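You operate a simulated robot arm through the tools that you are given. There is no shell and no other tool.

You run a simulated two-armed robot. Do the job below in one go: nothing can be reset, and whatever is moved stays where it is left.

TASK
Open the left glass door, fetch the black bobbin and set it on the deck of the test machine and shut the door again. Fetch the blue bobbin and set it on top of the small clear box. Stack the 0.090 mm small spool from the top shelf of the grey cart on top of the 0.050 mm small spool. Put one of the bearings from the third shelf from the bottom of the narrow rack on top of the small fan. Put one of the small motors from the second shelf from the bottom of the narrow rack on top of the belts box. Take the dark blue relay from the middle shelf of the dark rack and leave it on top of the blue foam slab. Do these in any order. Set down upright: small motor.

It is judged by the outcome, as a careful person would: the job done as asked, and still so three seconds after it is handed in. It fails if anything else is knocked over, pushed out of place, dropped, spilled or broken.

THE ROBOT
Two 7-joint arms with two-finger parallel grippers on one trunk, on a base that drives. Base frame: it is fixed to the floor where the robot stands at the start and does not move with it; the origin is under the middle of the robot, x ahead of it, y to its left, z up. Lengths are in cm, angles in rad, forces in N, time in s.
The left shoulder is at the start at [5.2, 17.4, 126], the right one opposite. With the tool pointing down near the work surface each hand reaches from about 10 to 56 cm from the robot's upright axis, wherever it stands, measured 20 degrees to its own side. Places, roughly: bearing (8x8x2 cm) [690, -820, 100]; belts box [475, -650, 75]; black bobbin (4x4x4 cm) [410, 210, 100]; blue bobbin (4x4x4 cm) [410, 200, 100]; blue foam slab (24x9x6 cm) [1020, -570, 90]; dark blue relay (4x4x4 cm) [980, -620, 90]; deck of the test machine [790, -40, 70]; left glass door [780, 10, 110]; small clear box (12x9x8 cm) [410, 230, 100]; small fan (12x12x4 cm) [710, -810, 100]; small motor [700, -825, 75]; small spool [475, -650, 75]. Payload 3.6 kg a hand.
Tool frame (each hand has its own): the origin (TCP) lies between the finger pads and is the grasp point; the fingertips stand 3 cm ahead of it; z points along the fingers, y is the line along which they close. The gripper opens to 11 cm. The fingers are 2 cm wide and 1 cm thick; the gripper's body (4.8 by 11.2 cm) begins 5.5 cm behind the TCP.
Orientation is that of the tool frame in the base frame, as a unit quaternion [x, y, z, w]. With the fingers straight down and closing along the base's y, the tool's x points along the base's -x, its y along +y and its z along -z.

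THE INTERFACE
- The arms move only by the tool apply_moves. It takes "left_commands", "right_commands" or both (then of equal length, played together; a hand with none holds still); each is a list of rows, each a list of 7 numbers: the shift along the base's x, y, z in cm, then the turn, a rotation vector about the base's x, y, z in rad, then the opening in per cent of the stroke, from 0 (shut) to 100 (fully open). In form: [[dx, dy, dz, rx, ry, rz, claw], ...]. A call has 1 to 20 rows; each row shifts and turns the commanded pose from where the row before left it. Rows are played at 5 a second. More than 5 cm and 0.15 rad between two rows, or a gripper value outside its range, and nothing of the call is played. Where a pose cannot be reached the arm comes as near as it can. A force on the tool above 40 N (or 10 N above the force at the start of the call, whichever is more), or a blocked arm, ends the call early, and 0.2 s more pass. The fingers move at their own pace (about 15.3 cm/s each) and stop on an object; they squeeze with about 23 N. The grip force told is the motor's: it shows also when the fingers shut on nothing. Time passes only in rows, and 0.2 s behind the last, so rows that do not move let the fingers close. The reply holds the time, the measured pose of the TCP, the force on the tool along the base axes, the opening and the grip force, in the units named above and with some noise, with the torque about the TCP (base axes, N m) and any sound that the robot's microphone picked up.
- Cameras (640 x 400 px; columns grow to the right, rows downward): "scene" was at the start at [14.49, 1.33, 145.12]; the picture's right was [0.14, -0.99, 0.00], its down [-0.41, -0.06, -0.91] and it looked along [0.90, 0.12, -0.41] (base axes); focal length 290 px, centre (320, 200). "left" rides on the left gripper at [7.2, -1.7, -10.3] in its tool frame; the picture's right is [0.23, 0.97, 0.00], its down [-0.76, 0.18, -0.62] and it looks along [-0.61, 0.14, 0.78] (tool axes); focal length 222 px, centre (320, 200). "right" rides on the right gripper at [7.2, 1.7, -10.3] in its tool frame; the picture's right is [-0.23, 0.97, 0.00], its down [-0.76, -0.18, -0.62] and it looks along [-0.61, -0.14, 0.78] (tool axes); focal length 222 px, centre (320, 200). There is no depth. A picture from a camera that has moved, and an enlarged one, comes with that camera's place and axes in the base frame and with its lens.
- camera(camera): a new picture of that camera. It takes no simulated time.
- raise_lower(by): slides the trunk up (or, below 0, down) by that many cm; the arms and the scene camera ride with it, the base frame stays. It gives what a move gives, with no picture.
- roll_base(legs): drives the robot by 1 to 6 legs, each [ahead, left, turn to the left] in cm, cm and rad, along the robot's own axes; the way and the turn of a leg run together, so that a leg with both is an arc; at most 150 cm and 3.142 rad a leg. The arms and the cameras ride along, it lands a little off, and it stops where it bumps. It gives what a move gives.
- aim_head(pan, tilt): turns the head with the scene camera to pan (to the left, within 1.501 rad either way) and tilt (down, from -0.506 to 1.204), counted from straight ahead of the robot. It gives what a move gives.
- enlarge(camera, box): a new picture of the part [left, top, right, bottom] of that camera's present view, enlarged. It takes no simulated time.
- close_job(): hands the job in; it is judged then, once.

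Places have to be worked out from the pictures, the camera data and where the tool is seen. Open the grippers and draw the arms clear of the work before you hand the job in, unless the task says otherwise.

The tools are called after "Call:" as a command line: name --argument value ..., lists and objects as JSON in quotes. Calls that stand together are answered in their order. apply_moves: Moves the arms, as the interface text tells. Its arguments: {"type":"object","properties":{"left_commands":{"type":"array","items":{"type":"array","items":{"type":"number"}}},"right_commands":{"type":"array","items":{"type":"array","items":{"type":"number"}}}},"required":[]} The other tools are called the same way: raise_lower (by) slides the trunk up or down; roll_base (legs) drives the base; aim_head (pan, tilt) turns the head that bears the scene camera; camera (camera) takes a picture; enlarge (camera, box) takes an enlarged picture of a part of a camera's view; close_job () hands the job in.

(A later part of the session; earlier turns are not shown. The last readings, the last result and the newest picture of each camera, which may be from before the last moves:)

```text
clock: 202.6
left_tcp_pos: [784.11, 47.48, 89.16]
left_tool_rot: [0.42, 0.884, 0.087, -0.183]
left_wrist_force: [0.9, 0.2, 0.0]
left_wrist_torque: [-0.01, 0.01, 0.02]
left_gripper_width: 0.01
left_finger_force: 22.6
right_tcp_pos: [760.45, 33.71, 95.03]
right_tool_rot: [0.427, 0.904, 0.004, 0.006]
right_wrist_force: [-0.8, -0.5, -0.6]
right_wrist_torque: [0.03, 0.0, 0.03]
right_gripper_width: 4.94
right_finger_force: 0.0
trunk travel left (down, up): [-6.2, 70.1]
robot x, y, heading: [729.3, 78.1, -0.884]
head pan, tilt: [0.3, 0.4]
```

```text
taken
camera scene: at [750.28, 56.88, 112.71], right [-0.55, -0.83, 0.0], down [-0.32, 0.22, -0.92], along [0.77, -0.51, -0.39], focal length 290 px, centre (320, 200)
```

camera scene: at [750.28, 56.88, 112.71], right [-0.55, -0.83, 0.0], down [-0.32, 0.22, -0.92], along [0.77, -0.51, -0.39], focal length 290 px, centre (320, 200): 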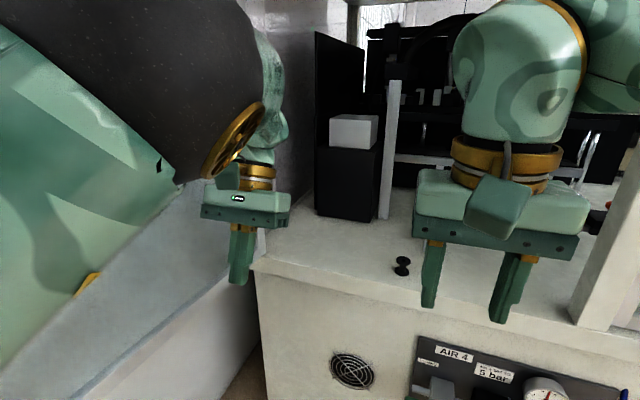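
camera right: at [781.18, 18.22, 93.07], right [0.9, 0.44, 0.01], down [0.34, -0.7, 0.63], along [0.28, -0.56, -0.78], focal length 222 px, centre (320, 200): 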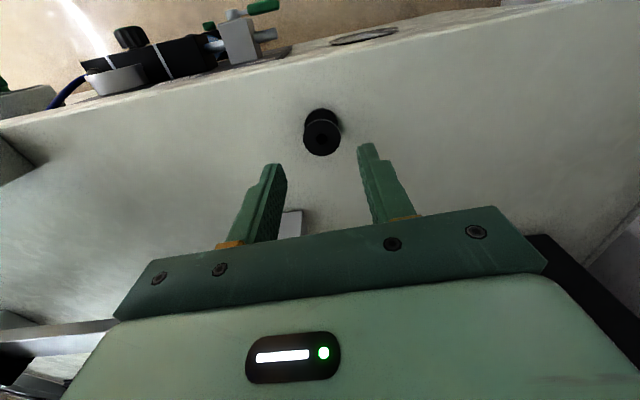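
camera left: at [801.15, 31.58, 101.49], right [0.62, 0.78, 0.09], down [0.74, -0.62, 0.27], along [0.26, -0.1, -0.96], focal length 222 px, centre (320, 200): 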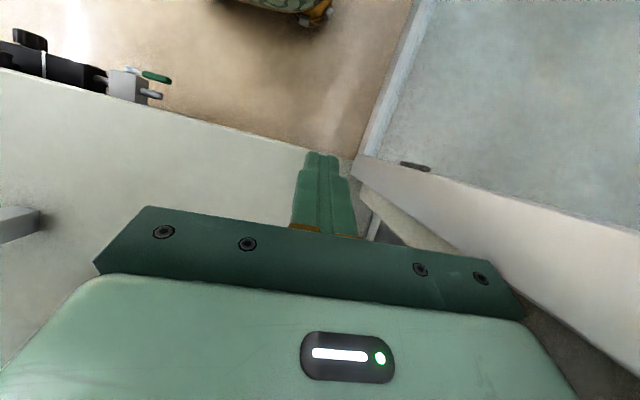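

Bobbin stays on the deck. To shut the door I'll hook the left hand over the door's top onto its outer side and drag it shut. First raise the trunk 36 and look.

Call:
raise_lower --by 36

Call:
aim_head --pan 0.6 --tilt 0.5

Call:
camera --camera "scene"

Call:
camera --camera "left"

```text
clock: 206.1
left_tcp_pos: [782.33, 49.72, 129.89]
left_tool_rot: [0.424, 0.892, 0.068, -0.143]
left_wrist_force: [-0.1, 0.0, 0.0]
left_wrist_torque: [0.01, -0.01, 0.03]
left_gripper_width: 0.0
left_finger_force: 23.0
right_tcp_pos: [760.1, 34.29, 131.91]
right_tool_rot: [0.429, 0.903, 0.0, 0.016]
right_wrist_force: [0.4, 0.4, 1.1]
right_wrist_torque: [-0.01, -0.02, 0.02]
right_gripper_width: 4.93
right_finger_force: 0.0
trunk travel left (down, up): [-42.2, 34.1]
robot x, y, heading: [728.66, 78.51, -0.887]
head pan, tilt: [0.3, 0.4]
```

```text
clock: 206.9
left_tcp_pos: [782.31, 49.68, 129.93]
left_tool_rot: [0.423, 0.892, 0.068, -0.142]
left_wrist_force: [-0.2, 0.8, 0.3]
left_wrist_torque: [0.03, 0.01, -0.01]
left_gripper_width: 0.0
left_finger_force: 22.9
right_tcp_pos: [760.01, 34.3, 132.06]
right_tool_rot: [0.43, 0.903, 0.0, 0.016]
right_wrist_force: [-0.1, -0.1, 0.2]
right_wrist_torque: [0.01, 0.0, 0.0]
right_gripper_width: 4.97
right_finger_force: 0.0
trunk travel left (down, up): [-42.2, 34.1]
robot x, y, heading: [728.99, 78.44, -0.888]
head pan, tilt: [0.6, 0.499]
```

```text
taken
camera scene: at [740.46, 72.68, 149.19], right [-0.28, -0.96, 0.0], down [-0.46, 0.14, -0.88], along [0.84, -0.25, -0.48], focal length 290 px, centre (320, 200)
```

scene: 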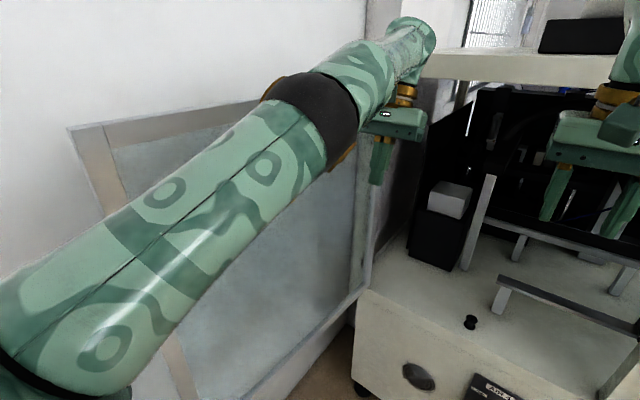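

```text
taken
camera left: at [778.52, 51.47, 141.98], right [0.62, 0.78, 0.07], down [0.72, -0.6, 0.35], along [0.32, -0.17, -0.93], focal length 222 px, centre (320, 200)
```

left: 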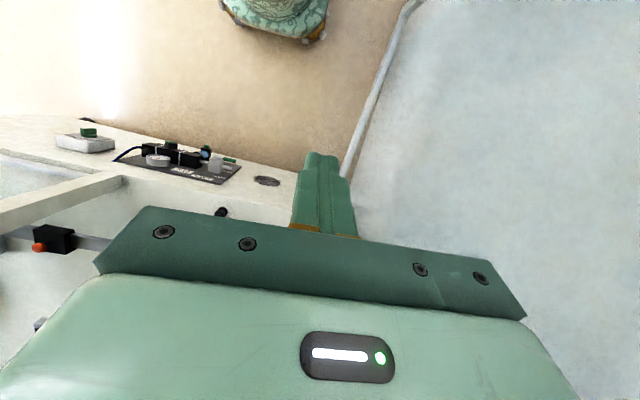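

Door is ~100° open with its edge near (s≈79, out≈61). I raise the trunk 30 to clear the door's top, straighten the left tool and retract it a bit.

Call:
raise_lower --by 30

Call:
apply_moves --left_commands '[[-0.4, 2.4, 0, -0.082, -0.066, 0, 0], [-0.4, 2.4, 0, -0.082, -0.066, 0, 0], [-0.4, 2.4, 0, -0.082, -0.066, 0, 0], [-0.4, 2.5, 0, 0, 0, 0, 0], [-0.4, 2.5, 0, 0, 0, 0, 0]]'

Call:
camera --camera "scene"

Call:
camera --camera "left"

```text
clock: 209.9
left_tcp_pos: [781.23, 51.21, 162.42]
left_tool_rot: [0.425, 0.895, 0.057, -0.121]
left_wrist_force: [-0.4, -0.1, 0.6]
left_wrist_torque: [0.01, 0.0, -0.01]
left_gripper_width: 0.0
left_finger_force: 23.1
right_tcp_pos: [758.68, 35.98, 164.87]
right_tool_rot: [0.429, 0.902, -0.011, 0.042]
right_wrist_force: [0.4, 0.2, -1.0]
right_wrist_torque: [0.01, 0.01, 0.01]
right_gripper_width: 4.94
right_finger_force: 0.0
trunk travel left (down, up): [-72.2, 4.1]
robot x, y, heading: [729.25, 78.16, -0.883]
head pan, tilt: [0.6, 0.499]
```

```text
clock: 211.1
left_tcp_pos: [780.34, 56.05, 162.44]
left_tool_rot: [0.425, 0.895, 0.057, -0.12]
left_wrist_force: [-0.2, 0.3, 0.2]
left_wrist_torque: [0.03, -0.02, -0.02]
left_gripper_width: 0.0
left_finger_force: 22.9
left hand out of reach, approached as far as the arm can: row 1, 2, 3
right_tcp_pos: [758.62, 36.14, 165.06]
right_tool_rot: [0.429, 0.902, -0.011, 0.044]
right_wrist_force: [0.5, -0.4, -0.8]
right_wrist_torque: [-0.05, -0.01, 0.01]
right_gripper_width: 4.97
right_finger_force: 0.0
trunk travel left (down, up): [-72.2, 4.1]
robot x, y, heading: [728.96, 78.19, -0.881]
head pan, tilt: [0.6, 0.499]
```

```text
taken
camera scene: at [738.62, 74.94, 179.29], right [-0.28, -0.96, 0.0], down [-0.46, 0.13, -0.88], along [0.84, -0.25, -0.48], focal length 290 px, centre (320, 200)
```

scene: 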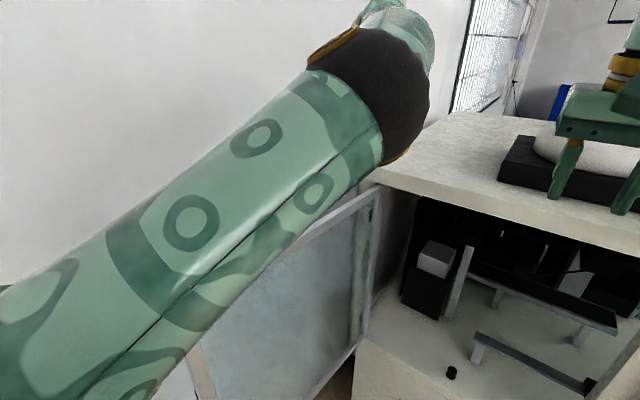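

```text
taken
camera left: at [776.2, 58.34, 174.3], right [0.62, 0.79, 0.06], down [0.71, -0.58, 0.4], along [0.35, -0.2, -0.91], focal length 222 px, centre (320, 200)
```

left: 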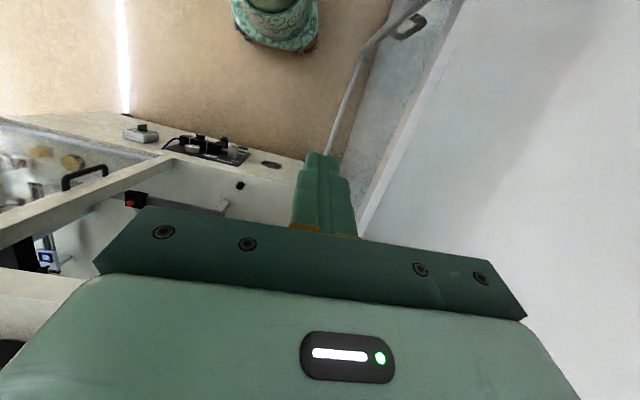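

I shift the hand left with the arm as far as it goes.

Call:
apply_moves --left_commands '[[1.86, 1.52, 0, 0, 0, 0, 0], [1.86, 1.52, 0, 0, 0, 0, 0], [1.86, 1.52, 0, 0, 0, 0, 0], [1.86, 1.52, 0, 0, 0, 0, 0], [1.86, 1.52, 0, 0, 0, 0, 0], [1.86, 1.52, 0, 0, 0, 0, 0]]'

Call:
camera --camera "left"

Call:
camera --camera "scene"

```text
clock: 212.5
left_tcp_pos: [791.78, 65.29, 162.2]
left_tool_rot: [0.426, 0.895, 0.056, -0.121]
left_wrist_force: [1.6, 0.0, 0.2]
left_wrist_torque: [-0.03, 0.04, 0.03]
left_gripper_width: 0.01
left_finger_force: 23.0
right_tcp_pos: [758.81, 36.12, 164.91]
right_tool_rot: [0.429, 0.902, -0.012, 0.043]
right_wrist_force: [0.5, -0.6, 0.5]
right_wrist_torque: [-0.01, -0.01, -0.04]
right_gripper_width: 4.94
right_finger_force: 0.1
trunk travel left (down, up): [-72.2, 4.1]
robot x, y, heading: [729.02, 78.19, -0.881]
head pan, tilt: [0.6, 0.499]
```

```text
taken
camera left: at [787.64, 67.49, 174.21], right [0.62, 0.78, 0.06], down [0.71, -0.59, 0.4], along [0.35, -0.2, -0.92], focal length 222 px, centre (320, 200)
```

left: 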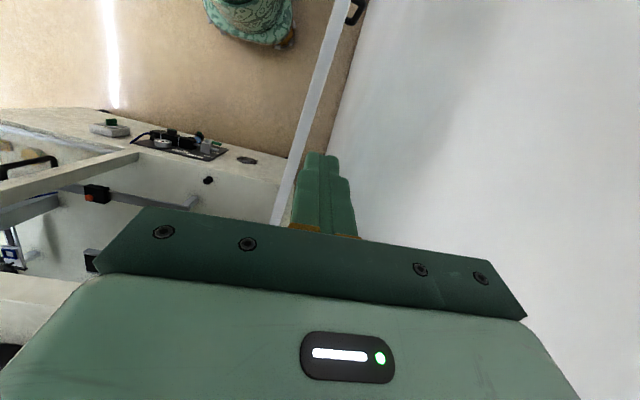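

```text
taken
camera scene: at [738.88, 74.95, 179.28], right [-0.28, -0.96, 0.0], down [-0.46, 0.13, -0.88], along [0.84, -0.25, -0.48], focal length 290 px, centre (320, 200)
```

scene: 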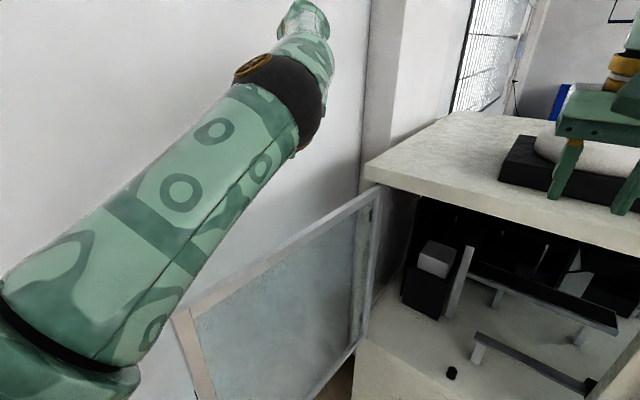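

Working. Continue another ~12 cm left.

Call:
apply_moves --left_commands '[[1.86, 1.52, 0, 0, 0, 0, 0], [1.86, 1.52, 0, 0, 0, 0, 0], [1.86, 1.52, 0, 0, 0, 0, 0], [1.86, 1.52, 0, 0, 0, 0, 0], [1.86, 1.52, 0, 0, 0, 0, 0], [1.86, 1.52, 0, 0, 0, 0, 0]]'

Call:
camera --camera "left"

Call:
camera --camera "scene"

```text
clock: 213.9
left_tcp_pos: [797.1, 70.9, 162.21]
left_tool_rot: [0.426, 0.894, 0.058, -0.124]
left_wrist_force: [0.8, 0.2, -0.4]
left_wrist_torque: [-0.01, 0.01, 0.02]
left_gripper_width: 0.0
left_finger_force: 23.2
left hand out of reach, approached as far as the arm can: row 3, 4, 5, 6
right_tcp_pos: [758.81, 36.03, 164.88]
right_tool_rot: [0.429, 0.902, -0.013, 0.042]
right_wrist_force: [-0.5, 0.2, -0.4]
right_wrist_torque: [-0.01, 0.03, 0.02]
right_gripper_width: 4.93
right_finger_force: 0.1
trunk travel left (down, up): [-72.2, 4.1]
robot x, y, heading: [728.85, 78.05, -0.886]
head pan, tilt: [0.6, 0.499]
```

```text
taken
camera left: at [792.99, 72.9, 174.2], right [0.62, 0.78, 0.06], down [0.71, -0.59, 0.39], along [0.34, -0.2, -0.92], focal length 222 px, centre (320, 200)
```

left: 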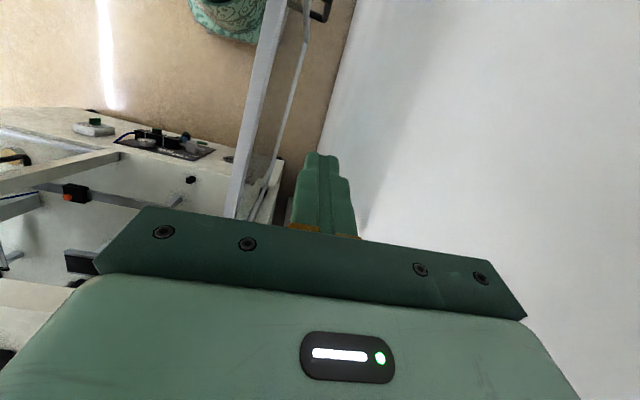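

```text
taken
camera scene: at [738.8, 74.94, 179.28], right [-0.28, -0.96, 0.0], down [-0.46, 0.13, -0.88], along [0.84, -0.25, -0.48], focal length 290 px, centre (320, 200)
```

scene: 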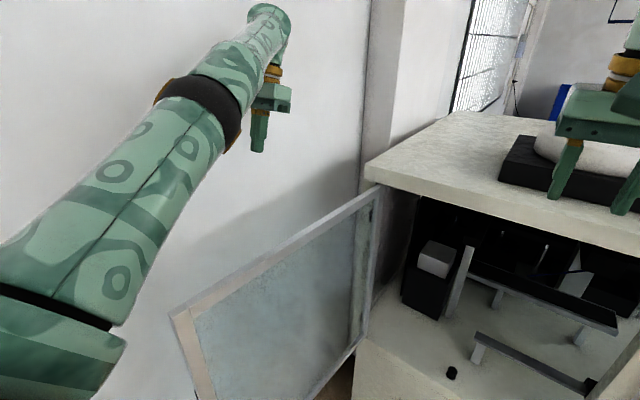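

The hand is just beyond the door plane. I shift the base 10 cm left and then lower the trunk in two stages to hook the outer side.

Call:
roll_base --legs '[[0, 10, 0]]'

Call:
camera --camera "left"

Call:
raise_lower --by -15

Call:
camera --camera "left"

Call:
camera --camera "scene"

```text
clock: 215.0
left_tcp_pos: [803.26, 75.81, 162.27]
left_tool_rot: [0.43, 0.893, 0.053, -0.121]
left_wrist_force: [1.6, 0.4, -0.7]
left_wrist_torque: [-0.03, 0.02, 0.04]
left_gripper_width: 0.02
left_finger_force: 23.0
right_tcp_pos: [765.39, 41.92, 164.96]
right_tool_rot: [0.428, 0.903, -0.014, 0.041]
right_wrist_force: [0.2, 0.5, 0.3]
right_wrist_torque: [-0.03, 0.0, 0.03]
right_gripper_width: 4.97
right_finger_force: 0.0
trunk travel left (down, up): [-72.2, 4.1]
robot x, y, heading: [735.67, 83.47, -0.883]
head pan, tilt: [0.6, 0.499]
stopped in leg 1: the force on the tool passed its limit at 232 N (the readings are from after the stop); the commanded pose is now the measured one
```

```text
taken
camera left: at [799.28, 78.05, 174.17], right [0.62, 0.78, 0.05], down [0.7, -0.59, 0.4], along [0.34, -0.21, -0.92], focal length 222 px, centre (320, 200)
```

left: 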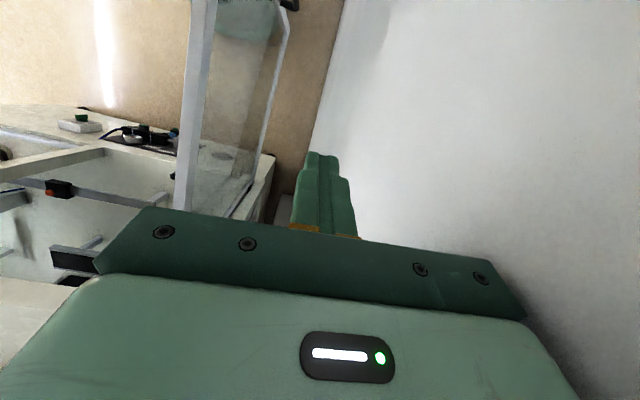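

```text
clock: 216.8
left_tcp_pos: [803.12, 75.23, 147.27]
left_tool_rot: [0.431, 0.893, 0.054, -0.121]
left_wrist_force: [-1.0, 0.9, -0.1]
left_wrist_torque: [0.02, 0.01, 0.01]
left_gripper_width: 0.0
left_finger_force: 22.7
right_tcp_pos: [765.16, 41.37, 149.86]
right_tool_rot: [0.428, 0.903, -0.012, 0.042]
right_wrist_force: [0.2, -0.7, 0.5]
right_wrist_torque: [0.03, 0.01, 0.01]
right_gripper_width: 4.96
right_finger_force: 0.0
trunk travel left (down, up): [-57.2, 19.1]
robot x, y, heading: [735.4, 83.24, -0.889]
head pan, tilt: [0.6, 0.499]
```

```text
taken
camera left: at [799.14, 77.61, 159.22], right [0.63, 0.78, 0.05], down [0.7, -0.59, 0.4], along [0.34, -0.21, -0.92], focal length 222 px, centre (320, 200)
```

left: 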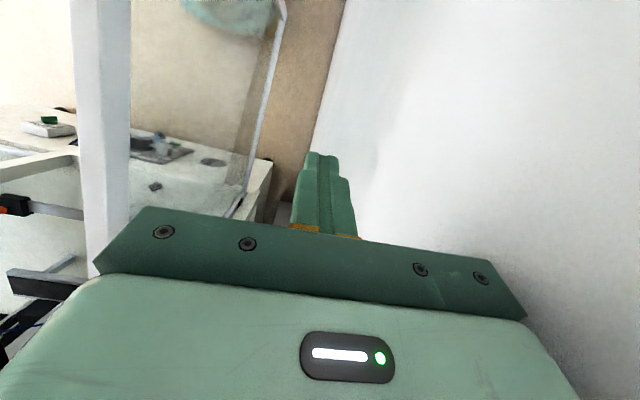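

```text
taken
camera scene: at [745.5, 79.82, 164.29], right [-0.28, -0.96, 0.0], down [-0.46, 0.13, -0.88], along [0.84, -0.25, -0.48], focal length 290 px, centre (320, 200)
```

scene: 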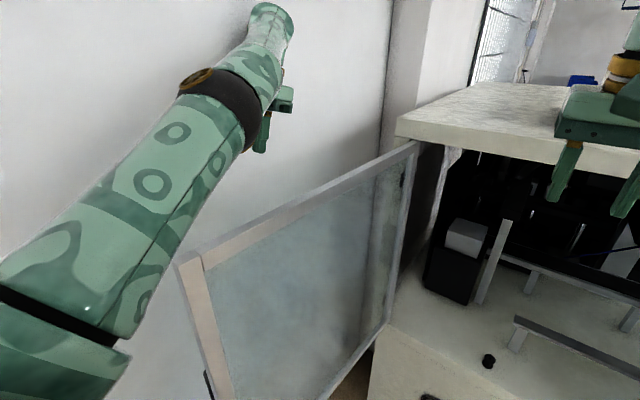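

The gripper touched the wall behind, so it's as far left as it goes; it's beyond the door. I move 1.5 cm back right and lower 16 more to hook.

Call:
roll_base --legs '[[0, -1.5, 0]]'

Call:
raise_lower --by -16

Call:
camera --camera "left"

Call:
camera --camera "scene"

```text
clock: 217.6
left_tcp_pos: [802.42, 74.78, 147.17]
left_tool_rot: [0.43, 0.893, 0.052, -0.123]
left_wrist_force: [0.4, -0.4, -0.9]
left_wrist_torque: [-0.03, 0.06, 0.03]
left_gripper_width: 0.0
left_finger_force: 22.4
right_tcp_pos: [764.38, 40.8, 149.79]
right_tool_rot: [0.427, 0.903, -0.014, 0.042]
right_wrist_force: [0.2, 0.3, -0.7]
right_wrist_torque: [-0.01, 0.04, 0.03]
right_gripper_width: 4.94
right_finger_force: 0.0
trunk travel left (down, up): [-57.2, 19.1]
robot x, y, heading: [734.89, 82.67, -0.882]
head pan, tilt: [0.6, 0.499]
```

```text
clock: 219.4
left_tcp_pos: [802.18, 74.54, 131.31]
left_tool_rot: [0.43, 0.893, 0.054, -0.122]
left_wrist_force: [0.0, 0.7, 0.7]
left_wrist_torque: [0.01, 0.0, 0.0]
left_gripper_width: 0.01
left_finger_force: 22.8
right_tcp_pos: [764.18, 40.61, 133.79]
right_tool_rot: [0.427, 0.903, -0.013, 0.042]
right_wrist_force: [0.2, -1.1, -0.4]
right_wrist_torque: [0.04, -0.02, -0.01]
right_gripper_width: 4.96
right_finger_force: 0.0
trunk travel left (down, up): [-41.2, 35.1]
robot x, y, heading: [734.57, 82.35, -0.881]
head pan, tilt: [0.6, 0.499]
```

```text
taken
camera left: at [798.07, 76.77, 143.2], right [0.62, 0.78, 0.05], down [0.7, -0.59, 0.4], along [0.34, -0.21, -0.92], focal length 222 px, centre (320, 200)
```

left: 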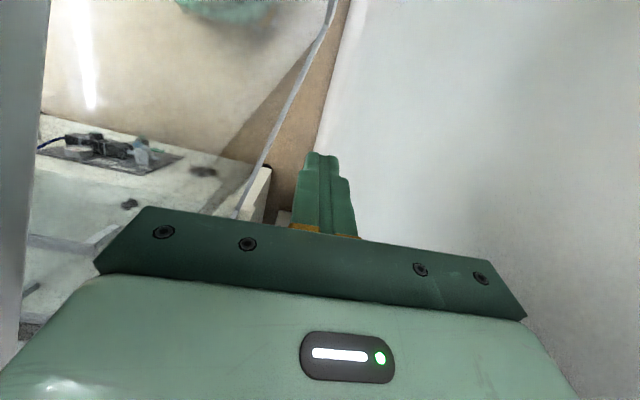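

```text
taken
camera scene: at [746.04, 76.92, 148.19], right [-0.28, -0.96, 0.0], down [-0.46, 0.13, -0.88], along [0.84, -0.25, -0.48], focal length 290 px, centre (320, 200)
```

scene: 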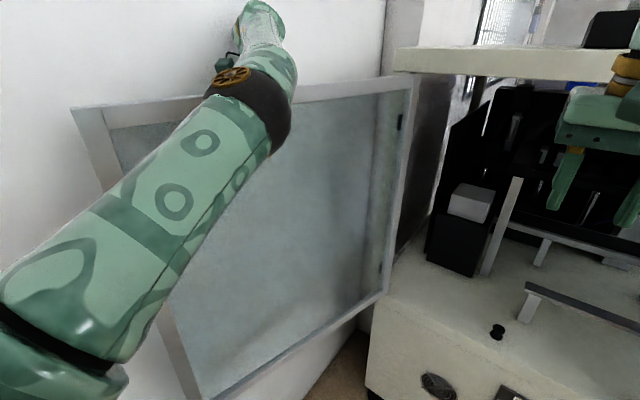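

Hooked on the outer side. I now drag the door by driving right in steps.

Call:
roll_base --legs '[[0, -15, 0]]'

Call:
camera --camera "left"

Call:
camera --camera "scene"

```text
clock: 220.8
left_tcp_pos: [790.35, 64.62, 131.34]
left_tool_rot: [0.431, 0.893, 0.055, -0.122]
left_wrist_force: [-0.1, 0.0, 0.1]
left_wrist_torque: [0.0, 0.0, -0.01]
left_gripper_width: 0.0
left_finger_force: 23.1
right_tcp_pos: [752.41, 31.04, 133.78]
right_tool_rot: [0.428, 0.903, -0.012, 0.042]
right_wrist_force: [-0.2, -0.1, 0.2]
right_wrist_torque: [-0.03, 0.01, 0.0]
right_gripper_width: 4.96
right_finger_force: 0.1
trunk travel left (down, up): [-41.2, 35.1]
robot x, y, heading: [722.73, 73.12, -0.885]
head pan, tilt: [0.6, 0.499]
```

```text
taken
camera left: at [786.3, 66.96, 143.15], right [0.63, 0.78, 0.05], down [0.7, -0.59, 0.4], along [0.34, -0.21, -0.92], focal length 222 px, centre (320, 200)
```

left: 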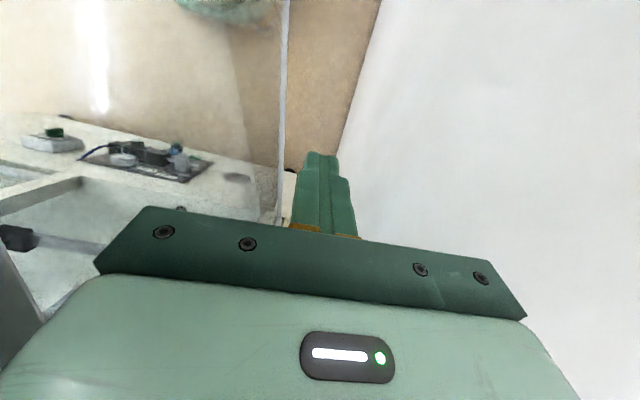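

```text
taken
camera scene: at [734.26, 67.23, 148.18], right [-0.28, -0.96, 0.0], down [-0.46, 0.14, -0.88], along [0.84, -0.25, -0.48], focal length 290 px, centre (320, 200)
```

scene: 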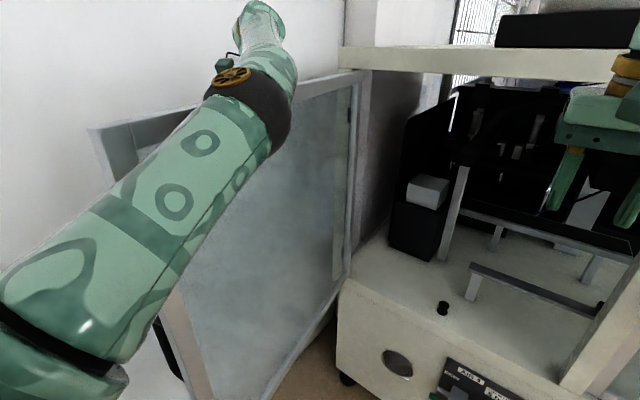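

The door follows. Continue: right 15 with some forward, twice.

Call:
roll_base --legs '[[3, -15, 0]]'

Call:
camera --camera "scene"

Call:
roll_base --legs '[[6, -12, 0]]'

Call:
camera --camera "scene"

Call:
camera --camera "left"

```text
clock: 221.8
left_tcp_pos: [782.69, 63.29, 131.75]
left_tool_rot: [0.381, 0.915, 0.052, -0.125]
left_wrist_force: [-0.4, -0.1, -0.1]
left_wrist_torque: [0.04, 0.01, -0.01]
left_gripper_width: 0.01
left_finger_force: 22.8
right_tcp_pos: [747.66, 25.67, 134.19]
right_tool_rot: [0.389, 0.92, -0.012, 0.045]
right_wrist_force: [0.4, 0.2, 0.9]
right_wrist_torque: [0.03, 0.0, 0.01]
right_gripper_width: 4.95
right_finger_force: 0.1
trunk travel left (down, up): [-41.2, 35.1]
robot x, y, heading: [714.99, 64.37, -0.804]
head pan, tilt: [0.6, 0.499]
stopped in leg 1: the force on the tool passed its limit at 108 N (the readings are from after the stop); the commanded pose is now the measured one
```

```text
taken
camera scene: at [726.78, 60.16, 148.23], right [-0.2, -0.98, 0.0], down [-0.47, 0.1, -0.88], along [0.86, -0.18, -0.48], focal length 290 px, centre (320, 200)
```

scene: 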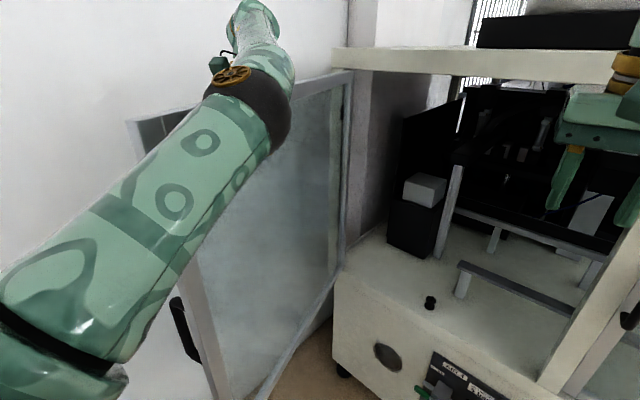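

```text
clock: 222.8
left_tcp_pos: [780.65, 59.48, 131.25]
left_tool_rot: [0.358, 0.923, 0.047, -0.131]
left_wrist_force: [1.2, 16.0, 2.9]
left_wrist_torque: [-1.81, 0.12, 0.05]
left_gripper_width: 0.0
left_finger_force: 23.0
right_tcp_pos: [746.26, 20.2, 134.01]
right_tool_rot: [0.378, 0.925, -0.013, 0.044]
right_wrist_force: [0.9, 0.3, -0.6]
right_wrist_torque: [-0.05, 0.07, -0.01]
right_gripper_width: 4.94
right_finger_force: 0.0
trunk travel left (down, up): [-41.2, 35.1]
robot x, y, heading: [711.91, 58.23, -0.774]
head pan, tilt: [0.6, 0.499]
stopped in leg 1: the force on the tool passed its limit at 74 N (the readings are from after the stop); the commanded pose is now the measured one
```

```text
taken
camera scene: at [724.7, 54.05, 148.15], right [-0.18, -0.98, 0.0], down [-0.48, 0.08, -0.88], along [0.86, -0.16, -0.48], focal length 290 px, centre (320, 200)
```

scene: 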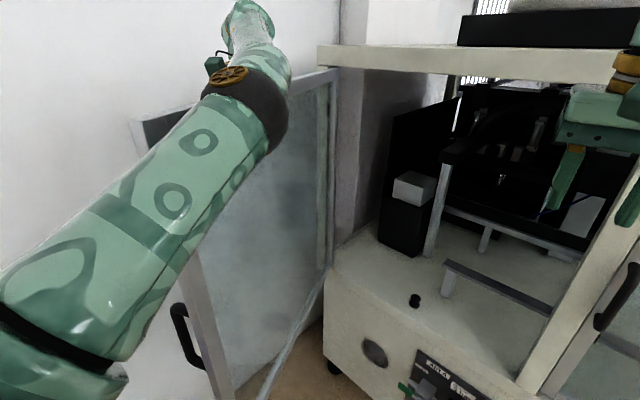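

```text
taken
camera left: at [776.34, 60.97, 143.15], right [0.49, 0.87, 0.06], down [0.79, -0.48, 0.39], along [0.36, -0.15, -0.92], focal length 222 px, centre (320, 200)
```

left: 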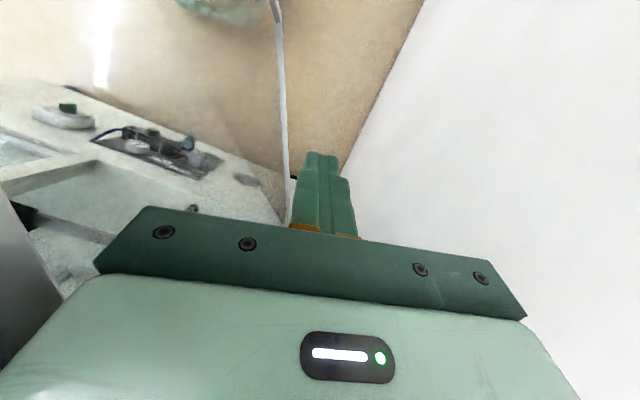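

There's high resistance: the elbow/forearm is likely rubbing the door's top edge. I raise the trunk 6 cm so only the fingers hook the door, and then continue gently.

Call:
raise_lower --by 6

Call:
roll_base --legs '[[0, -6, 0]]'

Call:
camera --camera "scene"

Call:
camera --camera "left"

```text
clock: 223.8
left_tcp_pos: [780.12, 58.81, 137.47]
left_tool_rot: [0.359, 0.923, 0.05, -0.129]
left_wrist_force: [-0.6, 0.3, -0.1]
left_wrist_torque: [-0.01, 0.0, -0.01]
left_gripper_width: 0.0
left_finger_force: 23.0
right_tcp_pos: [745.57, 19.66, 140.08]
right_tool_rot: [0.379, 0.924, -0.011, 0.044]
right_wrist_force: [-0.4, 0.3, 0.0]
right_wrist_torque: [-0.02, 0.02, 0.0]
right_gripper_width: 4.94
right_finger_force: 0.0
trunk travel left (down, up): [-47.2, 29.1]
robot x, y, heading: [712.3, 58.15, -0.779]
head pan, tilt: [0.6, 0.499]
```

```text
clock: 224.8
left_tcp_pos: [775.8, 54.65, 137.6]
left_tool_rot: [0.359, 0.923, 0.05, -0.128]
left_wrist_force: [0.5, -0.1, -0.3]
left_wrist_torque: [0.0, -0.01, 0.0]
left_gripper_width: 0.0
left_finger_force: 22.9
right_tcp_pos: [741.43, 15.47, 140.12]
right_tool_rot: [0.379, 0.924, -0.01, 0.045]
right_wrist_force: [0.1, 0.0, 0.0]
right_wrist_torque: [-0.03, -0.03, 0.01]
right_gripper_width: 4.96
right_finger_force: 0.1
trunk travel left (down, up): [-47.2, 29.1]
robot x, y, heading: [707.55, 53.63, -0.778]
head pan, tilt: [0.6, 0.499]
```

```text
taken
camera scene: at [718.85, 50.24, 154.23], right [-0.18, -0.98, 0.0], down [-0.47, 0.08, -0.88], along [0.86, -0.16, -0.48], focal length 290 px, centre (320, 200)
```

scene: 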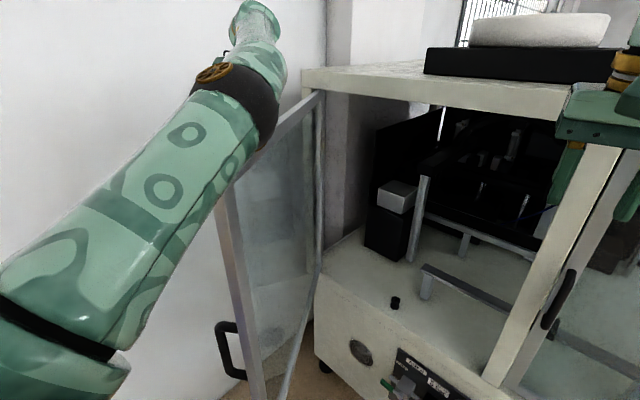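

```text
taken
camera left: at [771.43, 56.06, 149.45], right [0.5, 0.87, 0.06], down [0.79, -0.48, 0.39], along [0.37, -0.15, -0.92], focal length 222 px, centre (320, 200)
```

left: 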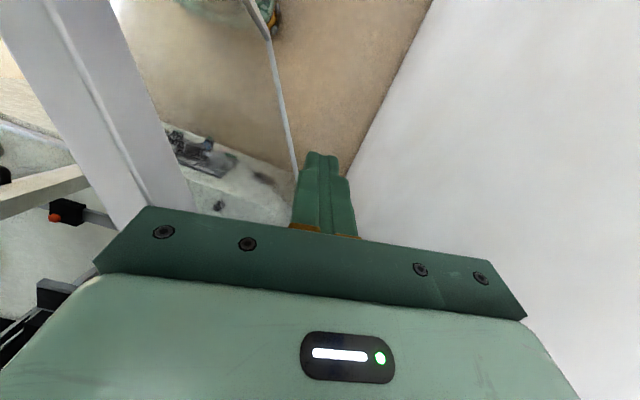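

The door is following freely now (~65°). Continue dragging right in steps.

Call:
roll_base --legs '[[0, -10, 0]]'

Call:
roll_base --legs '[[3, -8, 0]]'

Call:
camera --camera "scene"

Call:
camera --camera "left"

```text
clock: 226.0
left_tcp_pos: [768.76, 47.46, 137.55]
left_tool_rot: [0.357, 0.924, 0.05, -0.129]
left_wrist_force: [-0.2, 0.2, -0.1]
left_wrist_torque: [0.03, 0.0, 0.0]
left_gripper_width: 0.0
left_finger_force: 22.9
right_tcp_pos: [734.41, 8.16, 140.22]
right_tool_rot: [0.379, 0.924, -0.012, 0.046]
right_wrist_force: [-0.3, -0.2, 0.1]
right_wrist_torque: [0.0, -0.03, 0.02]
right_gripper_width: 4.93
right_finger_force: 0.0
trunk travel left (down, up): [-47.2, 29.1]
robot x, y, heading: [700.51, 46.52, -0.775]
head pan, tilt: [0.6, 0.499]
```

```text
clock: 227.1
left_tcp_pos: [765.18, 39.7, 137.56]
left_tool_rot: [0.357, 0.923, 0.051, -0.13]
left_wrist_force: [0.8, 0.2, -0.7]
left_wrist_torque: [0.01, -0.04, -0.03]
left_gripper_width: 0.0
left_finger_force: 23.2
right_tcp_pos: [731.06, 0.38, 140.1]
right_tool_rot: [0.377, 0.925, -0.011, 0.045]
right_wrist_force: [-0.4, -0.4, 0.2]
right_wrist_torque: [0.01, 0.02, -0.01]
right_gripper_width: 4.93
right_finger_force: 0.0
trunk travel left (down, up): [-47.2, 29.1]
robot x, y, heading: [697.1, 38.43, -0.775]
head pan, tilt: [0.6, 0.499]
```

```text
taken
camera scene: at [708.32, 35.15, 154.23], right [-0.17, -0.98, 0.0], down [-0.47, 0.08, -0.88], along [0.86, -0.15, -0.48], focal length 290 px, centre (320, 200)
```

scene: 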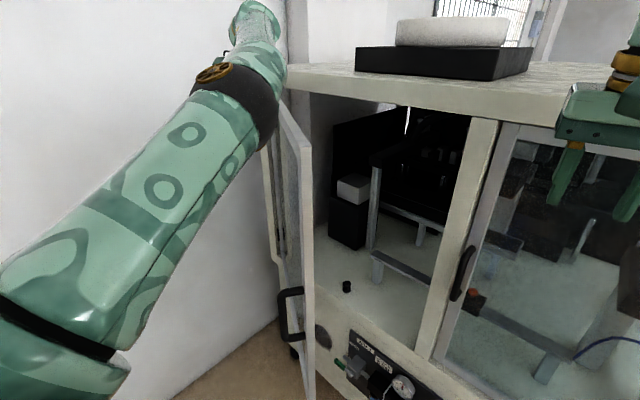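

```text
taken
camera left: at [760.88, 41.15, 149.43], right [0.49, 0.87, 0.06], down [0.79, -0.48, 0.39], along [0.37, -0.14, -0.92], focal length 222 px, centre (320, 200)
```

left: 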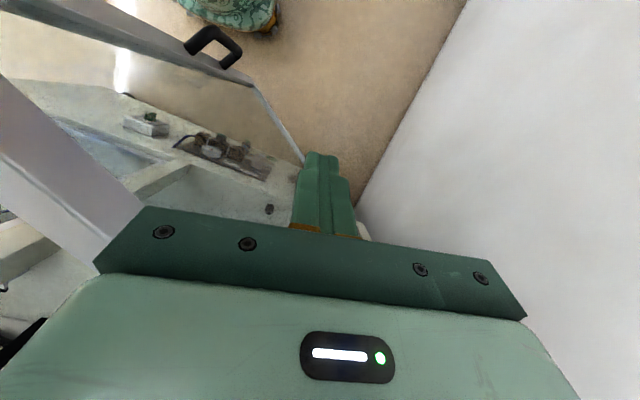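

Door is ~40° open and I'm now on its outer side. Push inward: forward 14, right 6.

Call:
roll_base --legs '[[12, -8, 0]]'

Call:
camera --camera "scene"

Call:
camera --camera "left"

```text
clock: 228.4
left_tcp_pos: [768.29, 25.71, 137.53]
left_tool_rot: [0.356, 0.924, 0.05, -0.13]
left_wrist_force: [-0.3, -0.6, 0.5]
left_wrist_torque: [0.02, 0.01, 0.0]
left_gripper_width: 0.0
left_finger_force: 23.6
right_tcp_pos: [734.1, -13.64, 140.05]
right_tool_rot: [0.377, 0.925, -0.011, 0.045]
right_wrist_force: [-0.6, 0.0, -0.1]
right_wrist_torque: [0.01, 0.02, 0.04]
right_gripper_width: 4.95
right_finger_force: 0.0
trunk travel left (down, up): [-47.2, 29.1]
robot x, y, heading: [700.31, 24.75, -0.772]
head pan, tilt: [0.6, 0.499]
```

```text
taken
camera scene: at [711.38, 21.12, 154.22], right [-0.17, -0.98, 0.0], down [-0.47, 0.08, -0.88], along [0.86, -0.15, -0.48], focal length 290 px, centre (320, 200)
```

scene: 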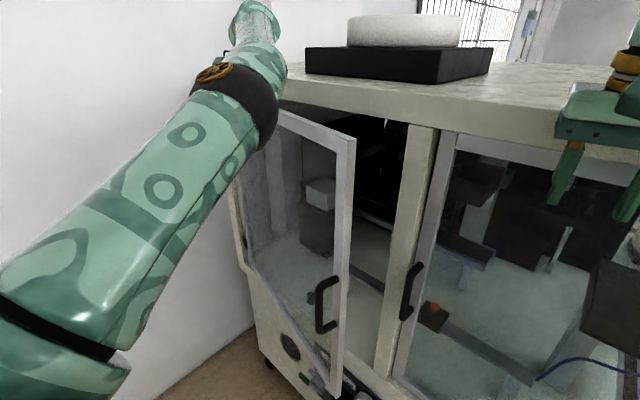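

```text
taken
camera left: at [763.94, 27.19, 149.4], right [0.49, 0.87, 0.06], down [0.79, -0.48, 0.39], along [0.37, -0.14, -0.92], focal length 222 px, centre (320, 200)
```

left: 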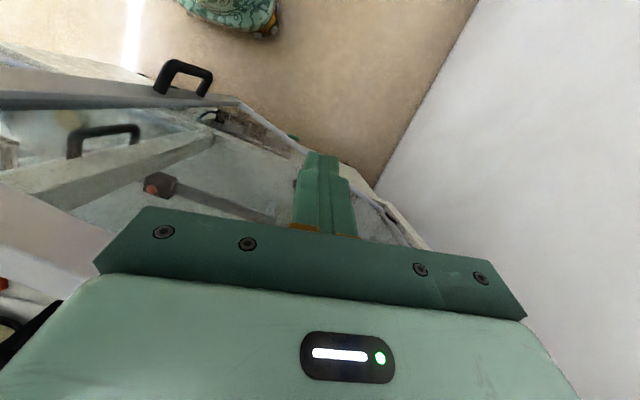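

Door ~20° open. I'll finish by pushing on the handle with the right hand. First back off, square up, and lower the trunk to handle height.

Call:
roll_base --legs '[[-20, 0, 0], [0, 0, -0.15]]'

Call:
raise_lower --by -31

Call:
aim_head --pan 0.1 --tilt 0.4

Call:
camera --camera "scene"

```text
clock: 230.6
left_tcp_pos: [753.54, 29.32, 137.48]
left_tool_rot: [0.424, 0.895, 0.06, -0.124]
left_wrist_force: [0.1, 0.0, -0.2]
left_wrist_torque: [0.02, -0.04, -0.02]
left_gripper_width: 0.0
left_finger_force: 22.7
right_tcp_pos: [713.94, -4.45, 140.17]
right_tool_rot: [0.444, 0.895, -0.014, 0.045]
right_wrist_force: [1.0, -0.4, -0.2]
right_wrist_torque: [-0.01, 0.01, 0.02]
right_gripper_width: 4.96
right_finger_force: 0.1
trunk travel left (down, up): [-47.2, 29.1]
robot x, y, heading: [686.23, 38.26, -0.923]
head pan, tilt: [0.6, 0.499]
```

```text
clock: 233.7
left_tcp_pos: [753.68, 29.47, 106.55]
left_tool_rot: [0.424, 0.895, 0.059, -0.125]
left_wrist_force: [0.1, 0.8, 0.0]
left_wrist_torque: [-0.03, 0.0, 0.02]
left_gripper_width: 0.0
left_finger_force: 22.9
right_tcp_pos: [713.95, -4.39, 109.25]
right_tool_rot: [0.444, 0.895, -0.014, 0.045]
right_wrist_force: [-0.6, -0.3, 0.6]
right_wrist_torque: [-0.01, 0.01, -0.03]
right_gripper_width: 4.97
right_finger_force: 0.1
trunk travel left (down, up): [-16.2, 60.1]
robot x, y, heading: [685.96, 38.12, -0.922]
head pan, tilt: [0.6, 0.499]
```

```text
clock: 234.6
left_tcp_pos: [753.71, 29.46, 106.52]
left_tool_rot: [0.424, 0.895, 0.058, -0.124]
left_wrist_force: [0.3, -0.4, 0.4]
left_wrist_torque: [0.04, -0.05, 0.01]
left_gripper_width: 0.0
left_finger_force: 23.5
right_tcp_pos: [714.0, -4.39, 109.21]
right_tool_rot: [0.444, 0.895, -0.014, 0.044]
right_wrist_force: [-0.2, 1.0, -0.5]
right_wrist_torque: [0.0, -0.01, 0.05]
right_gripper_width: 4.93
right_finger_force: 0.0
trunk travel left (down, up): [-16.2, 60.1]
robot x, y, heading: [686.17, 38.69, -0.922]
head pan, tilt: [0.099, 0.4]
```

```text
taken
camera scene: at [701.63, 19.76, 123.42], right [-0.73, -0.68, 0.0], down [-0.27, 0.29, -0.92], along [0.63, -0.67, -0.39], focal length 290 px, centre (320, 200)
```

scene: 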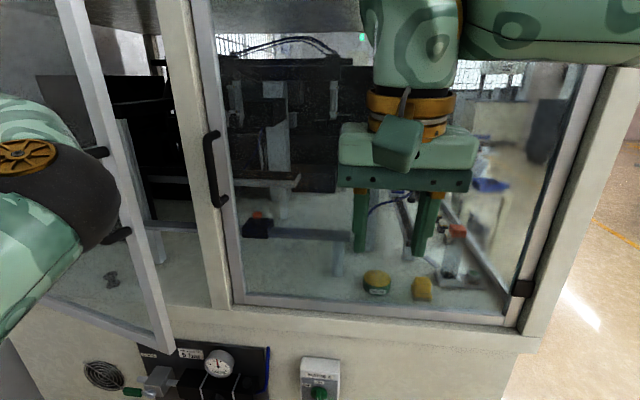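

The left hand happens to be right at the handle's height next to it. I check the left camera.

Call:
camera --camera "left"

Call:
aim_head --pan 0.7 --tilt 0.4

Call:
camera --camera "scene"

```text
taken
camera left: at [749.59, 31.45, 118.41], right [0.62, 0.79, 0.06], down [0.71, -0.59, 0.39], along [0.34, -0.2, -0.92], focal length 222 px, centre (320, 200)
```

left: 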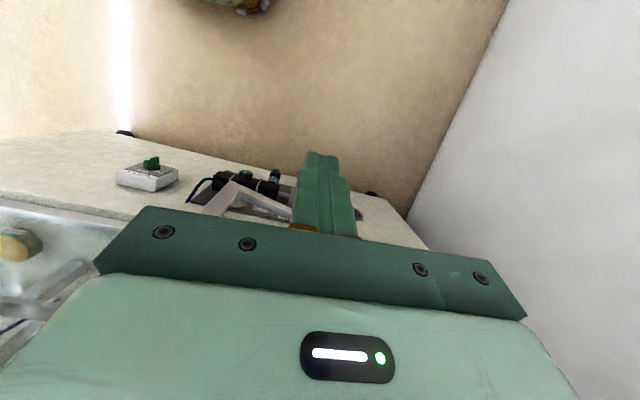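

```text
clock: 235.6
left_tcp_pos: [753.58, 29.37, 106.56]
left_tool_rot: [0.424, 0.895, 0.06, -0.125]
left_wrist_force: [-0.8, -0.4, 0.4]
left_wrist_torque: [0.0, 0.01, -0.01]
left_gripper_width: 0.0
left_finger_force: 23.1
right_tcp_pos: [714.04, -4.41, 109.13]
right_tool_rot: [0.444, 0.895, -0.014, 0.044]
right_wrist_force: [-1.0, -0.5, 0.5]
right_wrist_torque: [-0.03, -0.01, -0.01]
right_gripper_width: 4.93
right_finger_force: 0.1
trunk travel left (down, up): [-16.2, 60.1]
robot x, y, heading: [686.25, 38.1, -0.92]
head pan, tilt: [0.7, 0.4]
```

```text
taken
camera scene: at [704.36, 24.49, 123.42], right [-0.22, -0.98, 0.0], down [-0.38, 0.09, -0.92], along [0.9, -0.2, -0.39], focal length 290 px, centre (320, 200)
```

scene: 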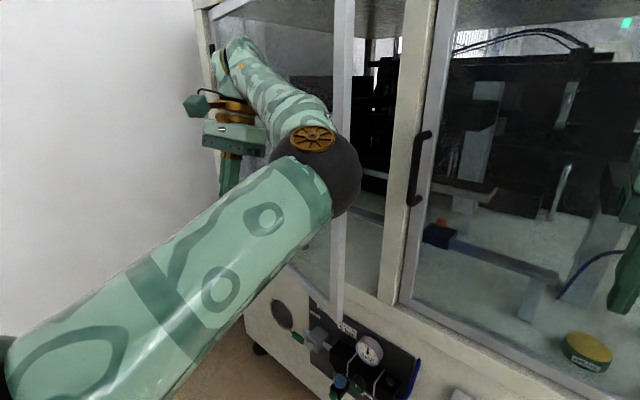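

I'd rather push with the right hand: back off 7 cm, slide left 42 so the right hand faces the handle.

Call:
roll_base --legs '[[-8, 0, 0], [0, 42, 0]]'

Call:
aim_head --pan -0.1 --tilt 0.5

Call:
camera --camera "scene"

Call:
camera --camera "right"

```text
clock: 238.8
left_tcp_pos: [781.87, 60.73, 106.41]
left_tool_rot: [0.425, 0.895, 0.06, -0.125]
left_wrist_force: [0.3, -0.8, 0.1]
left_wrist_torque: [-0.03, 0.0, 0.01]
left_gripper_width: 0.03
left_finger_force: 22.7
right_tcp_pos: [742.27, 26.89, 109.13]
right_tool_rot: [0.445, 0.894, -0.014, 0.044]
right_wrist_force: [0.3, 1.3, 0.9]
right_wrist_torque: [-0.01, 0.04, -0.01]
right_gripper_width: 4.95
right_finger_force: 0.1
trunk travel left (down, up): [-16.2, 60.1]
robot x, y, heading: [714.46, 69.79, -0.923]
head pan, tilt: [0.7, 0.4]
```

```text
clock: 240.0
left_tcp_pos: [781.99, 60.76, 106.44]
left_tool_rot: [0.424, 0.895, 0.059, -0.125]
left_wrist_force: [0.4, 0.2, -0.4]
left_wrist_torque: [0.0, -0.01, 0.01]
left_gripper_width: 0.0
left_finger_force: 23.4
right_tcp_pos: [742.11, 26.85, 109.1]
right_tool_rot: [0.444, 0.895, -0.014, 0.045]
right_wrist_force: [-1.2, -0.1, 0.1]
right_wrist_torque: [-0.02, -0.02, 0.01]
right_gripper_width: 4.96
right_finger_force: 0.1
trunk travel left (down, up): [-16.2, 60.1]
robot x, y, heading: [714.45, 69.75, -0.926]
head pan, tilt: [-0.099, 0.499]
```

```text
taken
camera scene: at [728.31, 50.15, 122.51], right [-0.85, -0.52, 0.0], down [-0.25, 0.41, -0.88], along [0.46, -0.75, -0.48], focal length 290 px, centre (320, 200)
```

scene: 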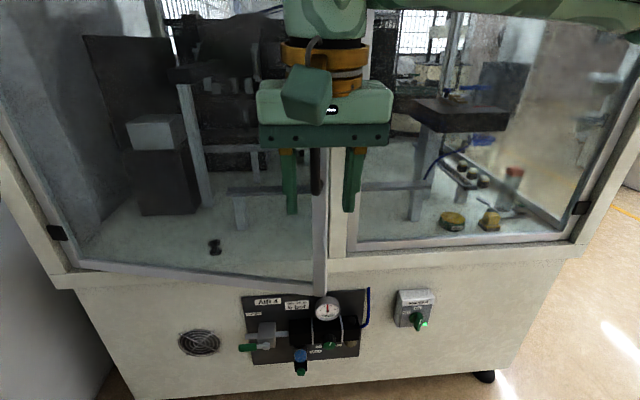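

```text
taken
camera right: at [738.39, 34.4, 118.82], right [0.91, 0.41, 0.03], down [0.27, -0.67, 0.69], along [0.3, -0.62, -0.72], focal length 222 px, centre (320, 200)
```

right: 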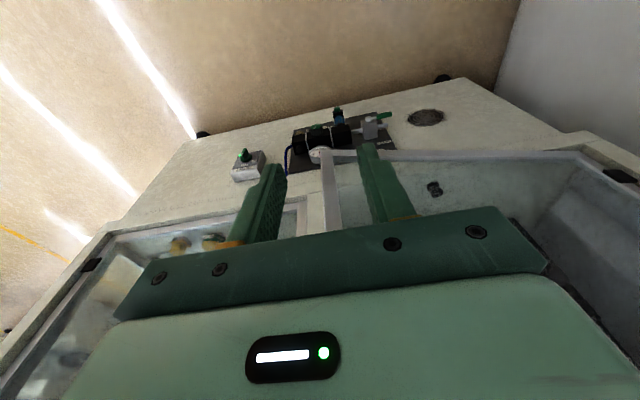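

The handle bar is in line between the right fingers. I lower 8 cm so the wide gripper body meets the bar, then push forward gradually.

Call:
raise_lower --by -8

Call:
roll_base --legs '[[16, 0, 0]]'

Call:
camera --camera "scene"

Call:
camera --camera "right"

```text
clock: 241.1
left_tcp_pos: [781.86, 60.68, 98.66]
left_tool_rot: [0.425, 0.895, 0.059, -0.124]
left_wrist_force: [-0.4, 0.0, 0.6]
left_wrist_torque: [0.02, -0.01, 0.0]
left_gripper_width: 0.0
left_finger_force: 23.7
right_tcp_pos: [742.01, 26.95, 101.24]
right_tool_rot: [0.444, 0.895, -0.015, 0.045]
right_wrist_force: [0.2, -0.6, 0.1]
right_wrist_torque: [-0.01, 0.01, -0.02]
right_gripper_width: 4.98
right_finger_force: 0.1
trunk travel left (down, up): [-8.2, 68.1]
robot x, y, heading: [714.4, 69.6, -0.923]
head pan, tilt: [-0.099, 0.499]
```

```text
clock: 242.6
left_tcp_pos: [791.69, 47.58, 98.48]
left_tool_rot: [0.425, 0.895, 0.059, -0.125]
left_wrist_force: [0.0, 0.1, -0.2]
left_wrist_torque: [0.03, -0.01, 0.0]
left_gripper_width: 0.0
left_finger_force: 22.7
right_tcp_pos: [751.76, 13.97, 100.99]
right_tool_rot: [0.443, 0.895, -0.013, 0.045]
right_wrist_force: [0.8, -0.1, -0.4]
right_wrist_torque: [0.0, 0.0, -0.01]
right_gripper_width: 4.95
right_finger_force: 0.1
trunk travel left (down, up): [-8.2, 68.1]
robot x, y, heading: [724.1, 56.8, -0.926]
head pan, tilt: [-0.099, 0.499]
```

```text
taken
camera scene: at [740.97, 33.33, 113.92], right [-0.85, -0.52, 0.0], down [-0.25, 0.41, -0.88], along [0.46, -0.75, -0.48], focal length 290 px, centre (320, 200)
```

scene: 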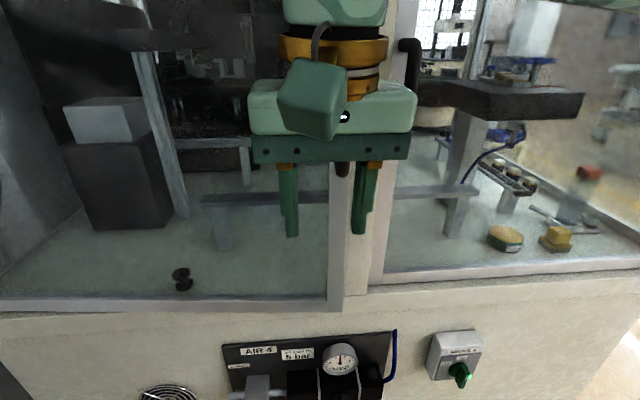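

```text
taken
camera right: at [748.13, 21.47, 110.76], right [0.91, 0.41, 0.03], down [0.27, -0.67, 0.69], along [0.3, -0.62, -0.73], focal length 222 px, centre (320, 200)
```

right: 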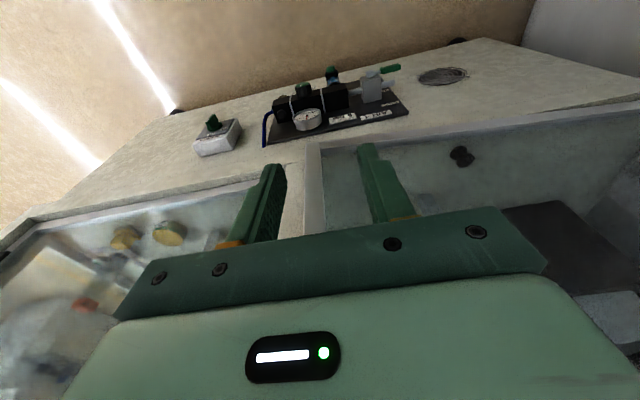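

The door moves along. Keep pushing in small steps until resistance.

Call:
roll_base --legs '[[5, 0, 0]]'

Call:
roll_base --legs '[[3, 0, 0]]'

Call:
camera --camera "scene"

Call:
camera --camera "right"

```text
clock: 243.5
left_tcp_pos: [794.57, 43.84, 98.48]
left_tool_rot: [0.425, 0.894, 0.059, -0.125]
left_wrist_force: [0.4, -0.9, -0.7]
left_wrist_torque: [0.04, -0.01, -0.01]
left_gripper_width: 0.0
left_finger_force: 23.0
right_tcp_pos: [755.01, 9.87, 101.03]
right_tool_rot: [0.445, 0.894, -0.014, 0.044]
right_wrist_force: [0.6, -0.4, -0.4]
right_wrist_torque: [0.02, 0.01, 0.02]
right_gripper_width: 4.96
right_finger_force: 0.2
trunk travel left (down, up): [-8.2, 68.1]
robot x, y, heading: [727.05, 52.79, -0.917]
head pan, tilt: [-0.099, 0.499]
```

```text
clock: 244.3
left_tcp_pos: [796.42, 41.42, 98.45]
left_tool_rot: [0.425, 0.895, 0.059, -0.124]
left_wrist_force: [0.4, 0.6, 0.3]
left_wrist_torque: [0.03, 0.05, -0.01]
left_gripper_width: 0.01
left_finger_force: 23.1
right_tcp_pos: [756.68, 7.65, 101.09]
right_tool_rot: [0.444, 0.895, -0.015, 0.043]
right_wrist_force: [-0.4, -1.4, 0.6]
right_wrist_torque: [0.05, 0.01, 0.0]
right_gripper_width: 4.97
right_finger_force: 0.2
trunk travel left (down, up): [-8.2, 68.1]
robot x, y, heading: [728.99, 50.3, -0.924]
head pan, tilt: [-0.099, 0.499]
```

```text
taken
camera scene: at [745.77, 27.0, 113.94], right [-0.85, -0.52, 0.0], down [-0.25, 0.41, -0.88], along [0.46, -0.75, -0.48], focal length 290 px, centre (320, 200)
```

scene: 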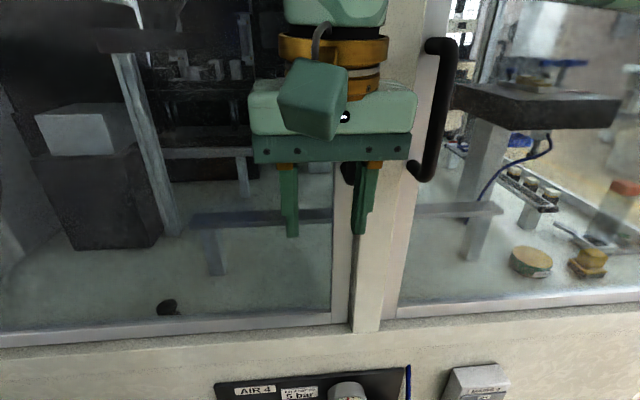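

```text
taken
camera right: at [752.93, 15.14, 110.77], right [0.91, 0.41, 0.03], down [0.28, -0.67, 0.69], along [0.3, -0.62, -0.73], focal length 222 px, centre (320, 200)
```

right: 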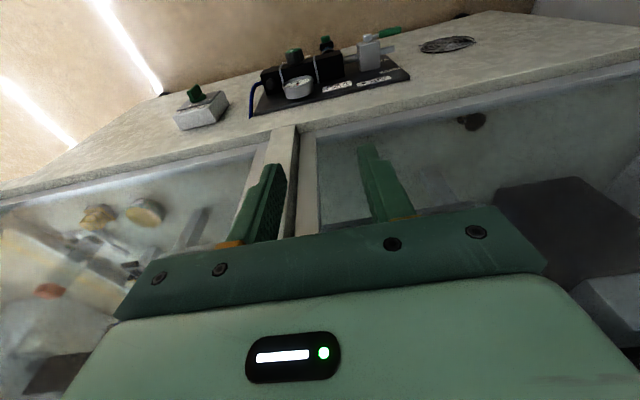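

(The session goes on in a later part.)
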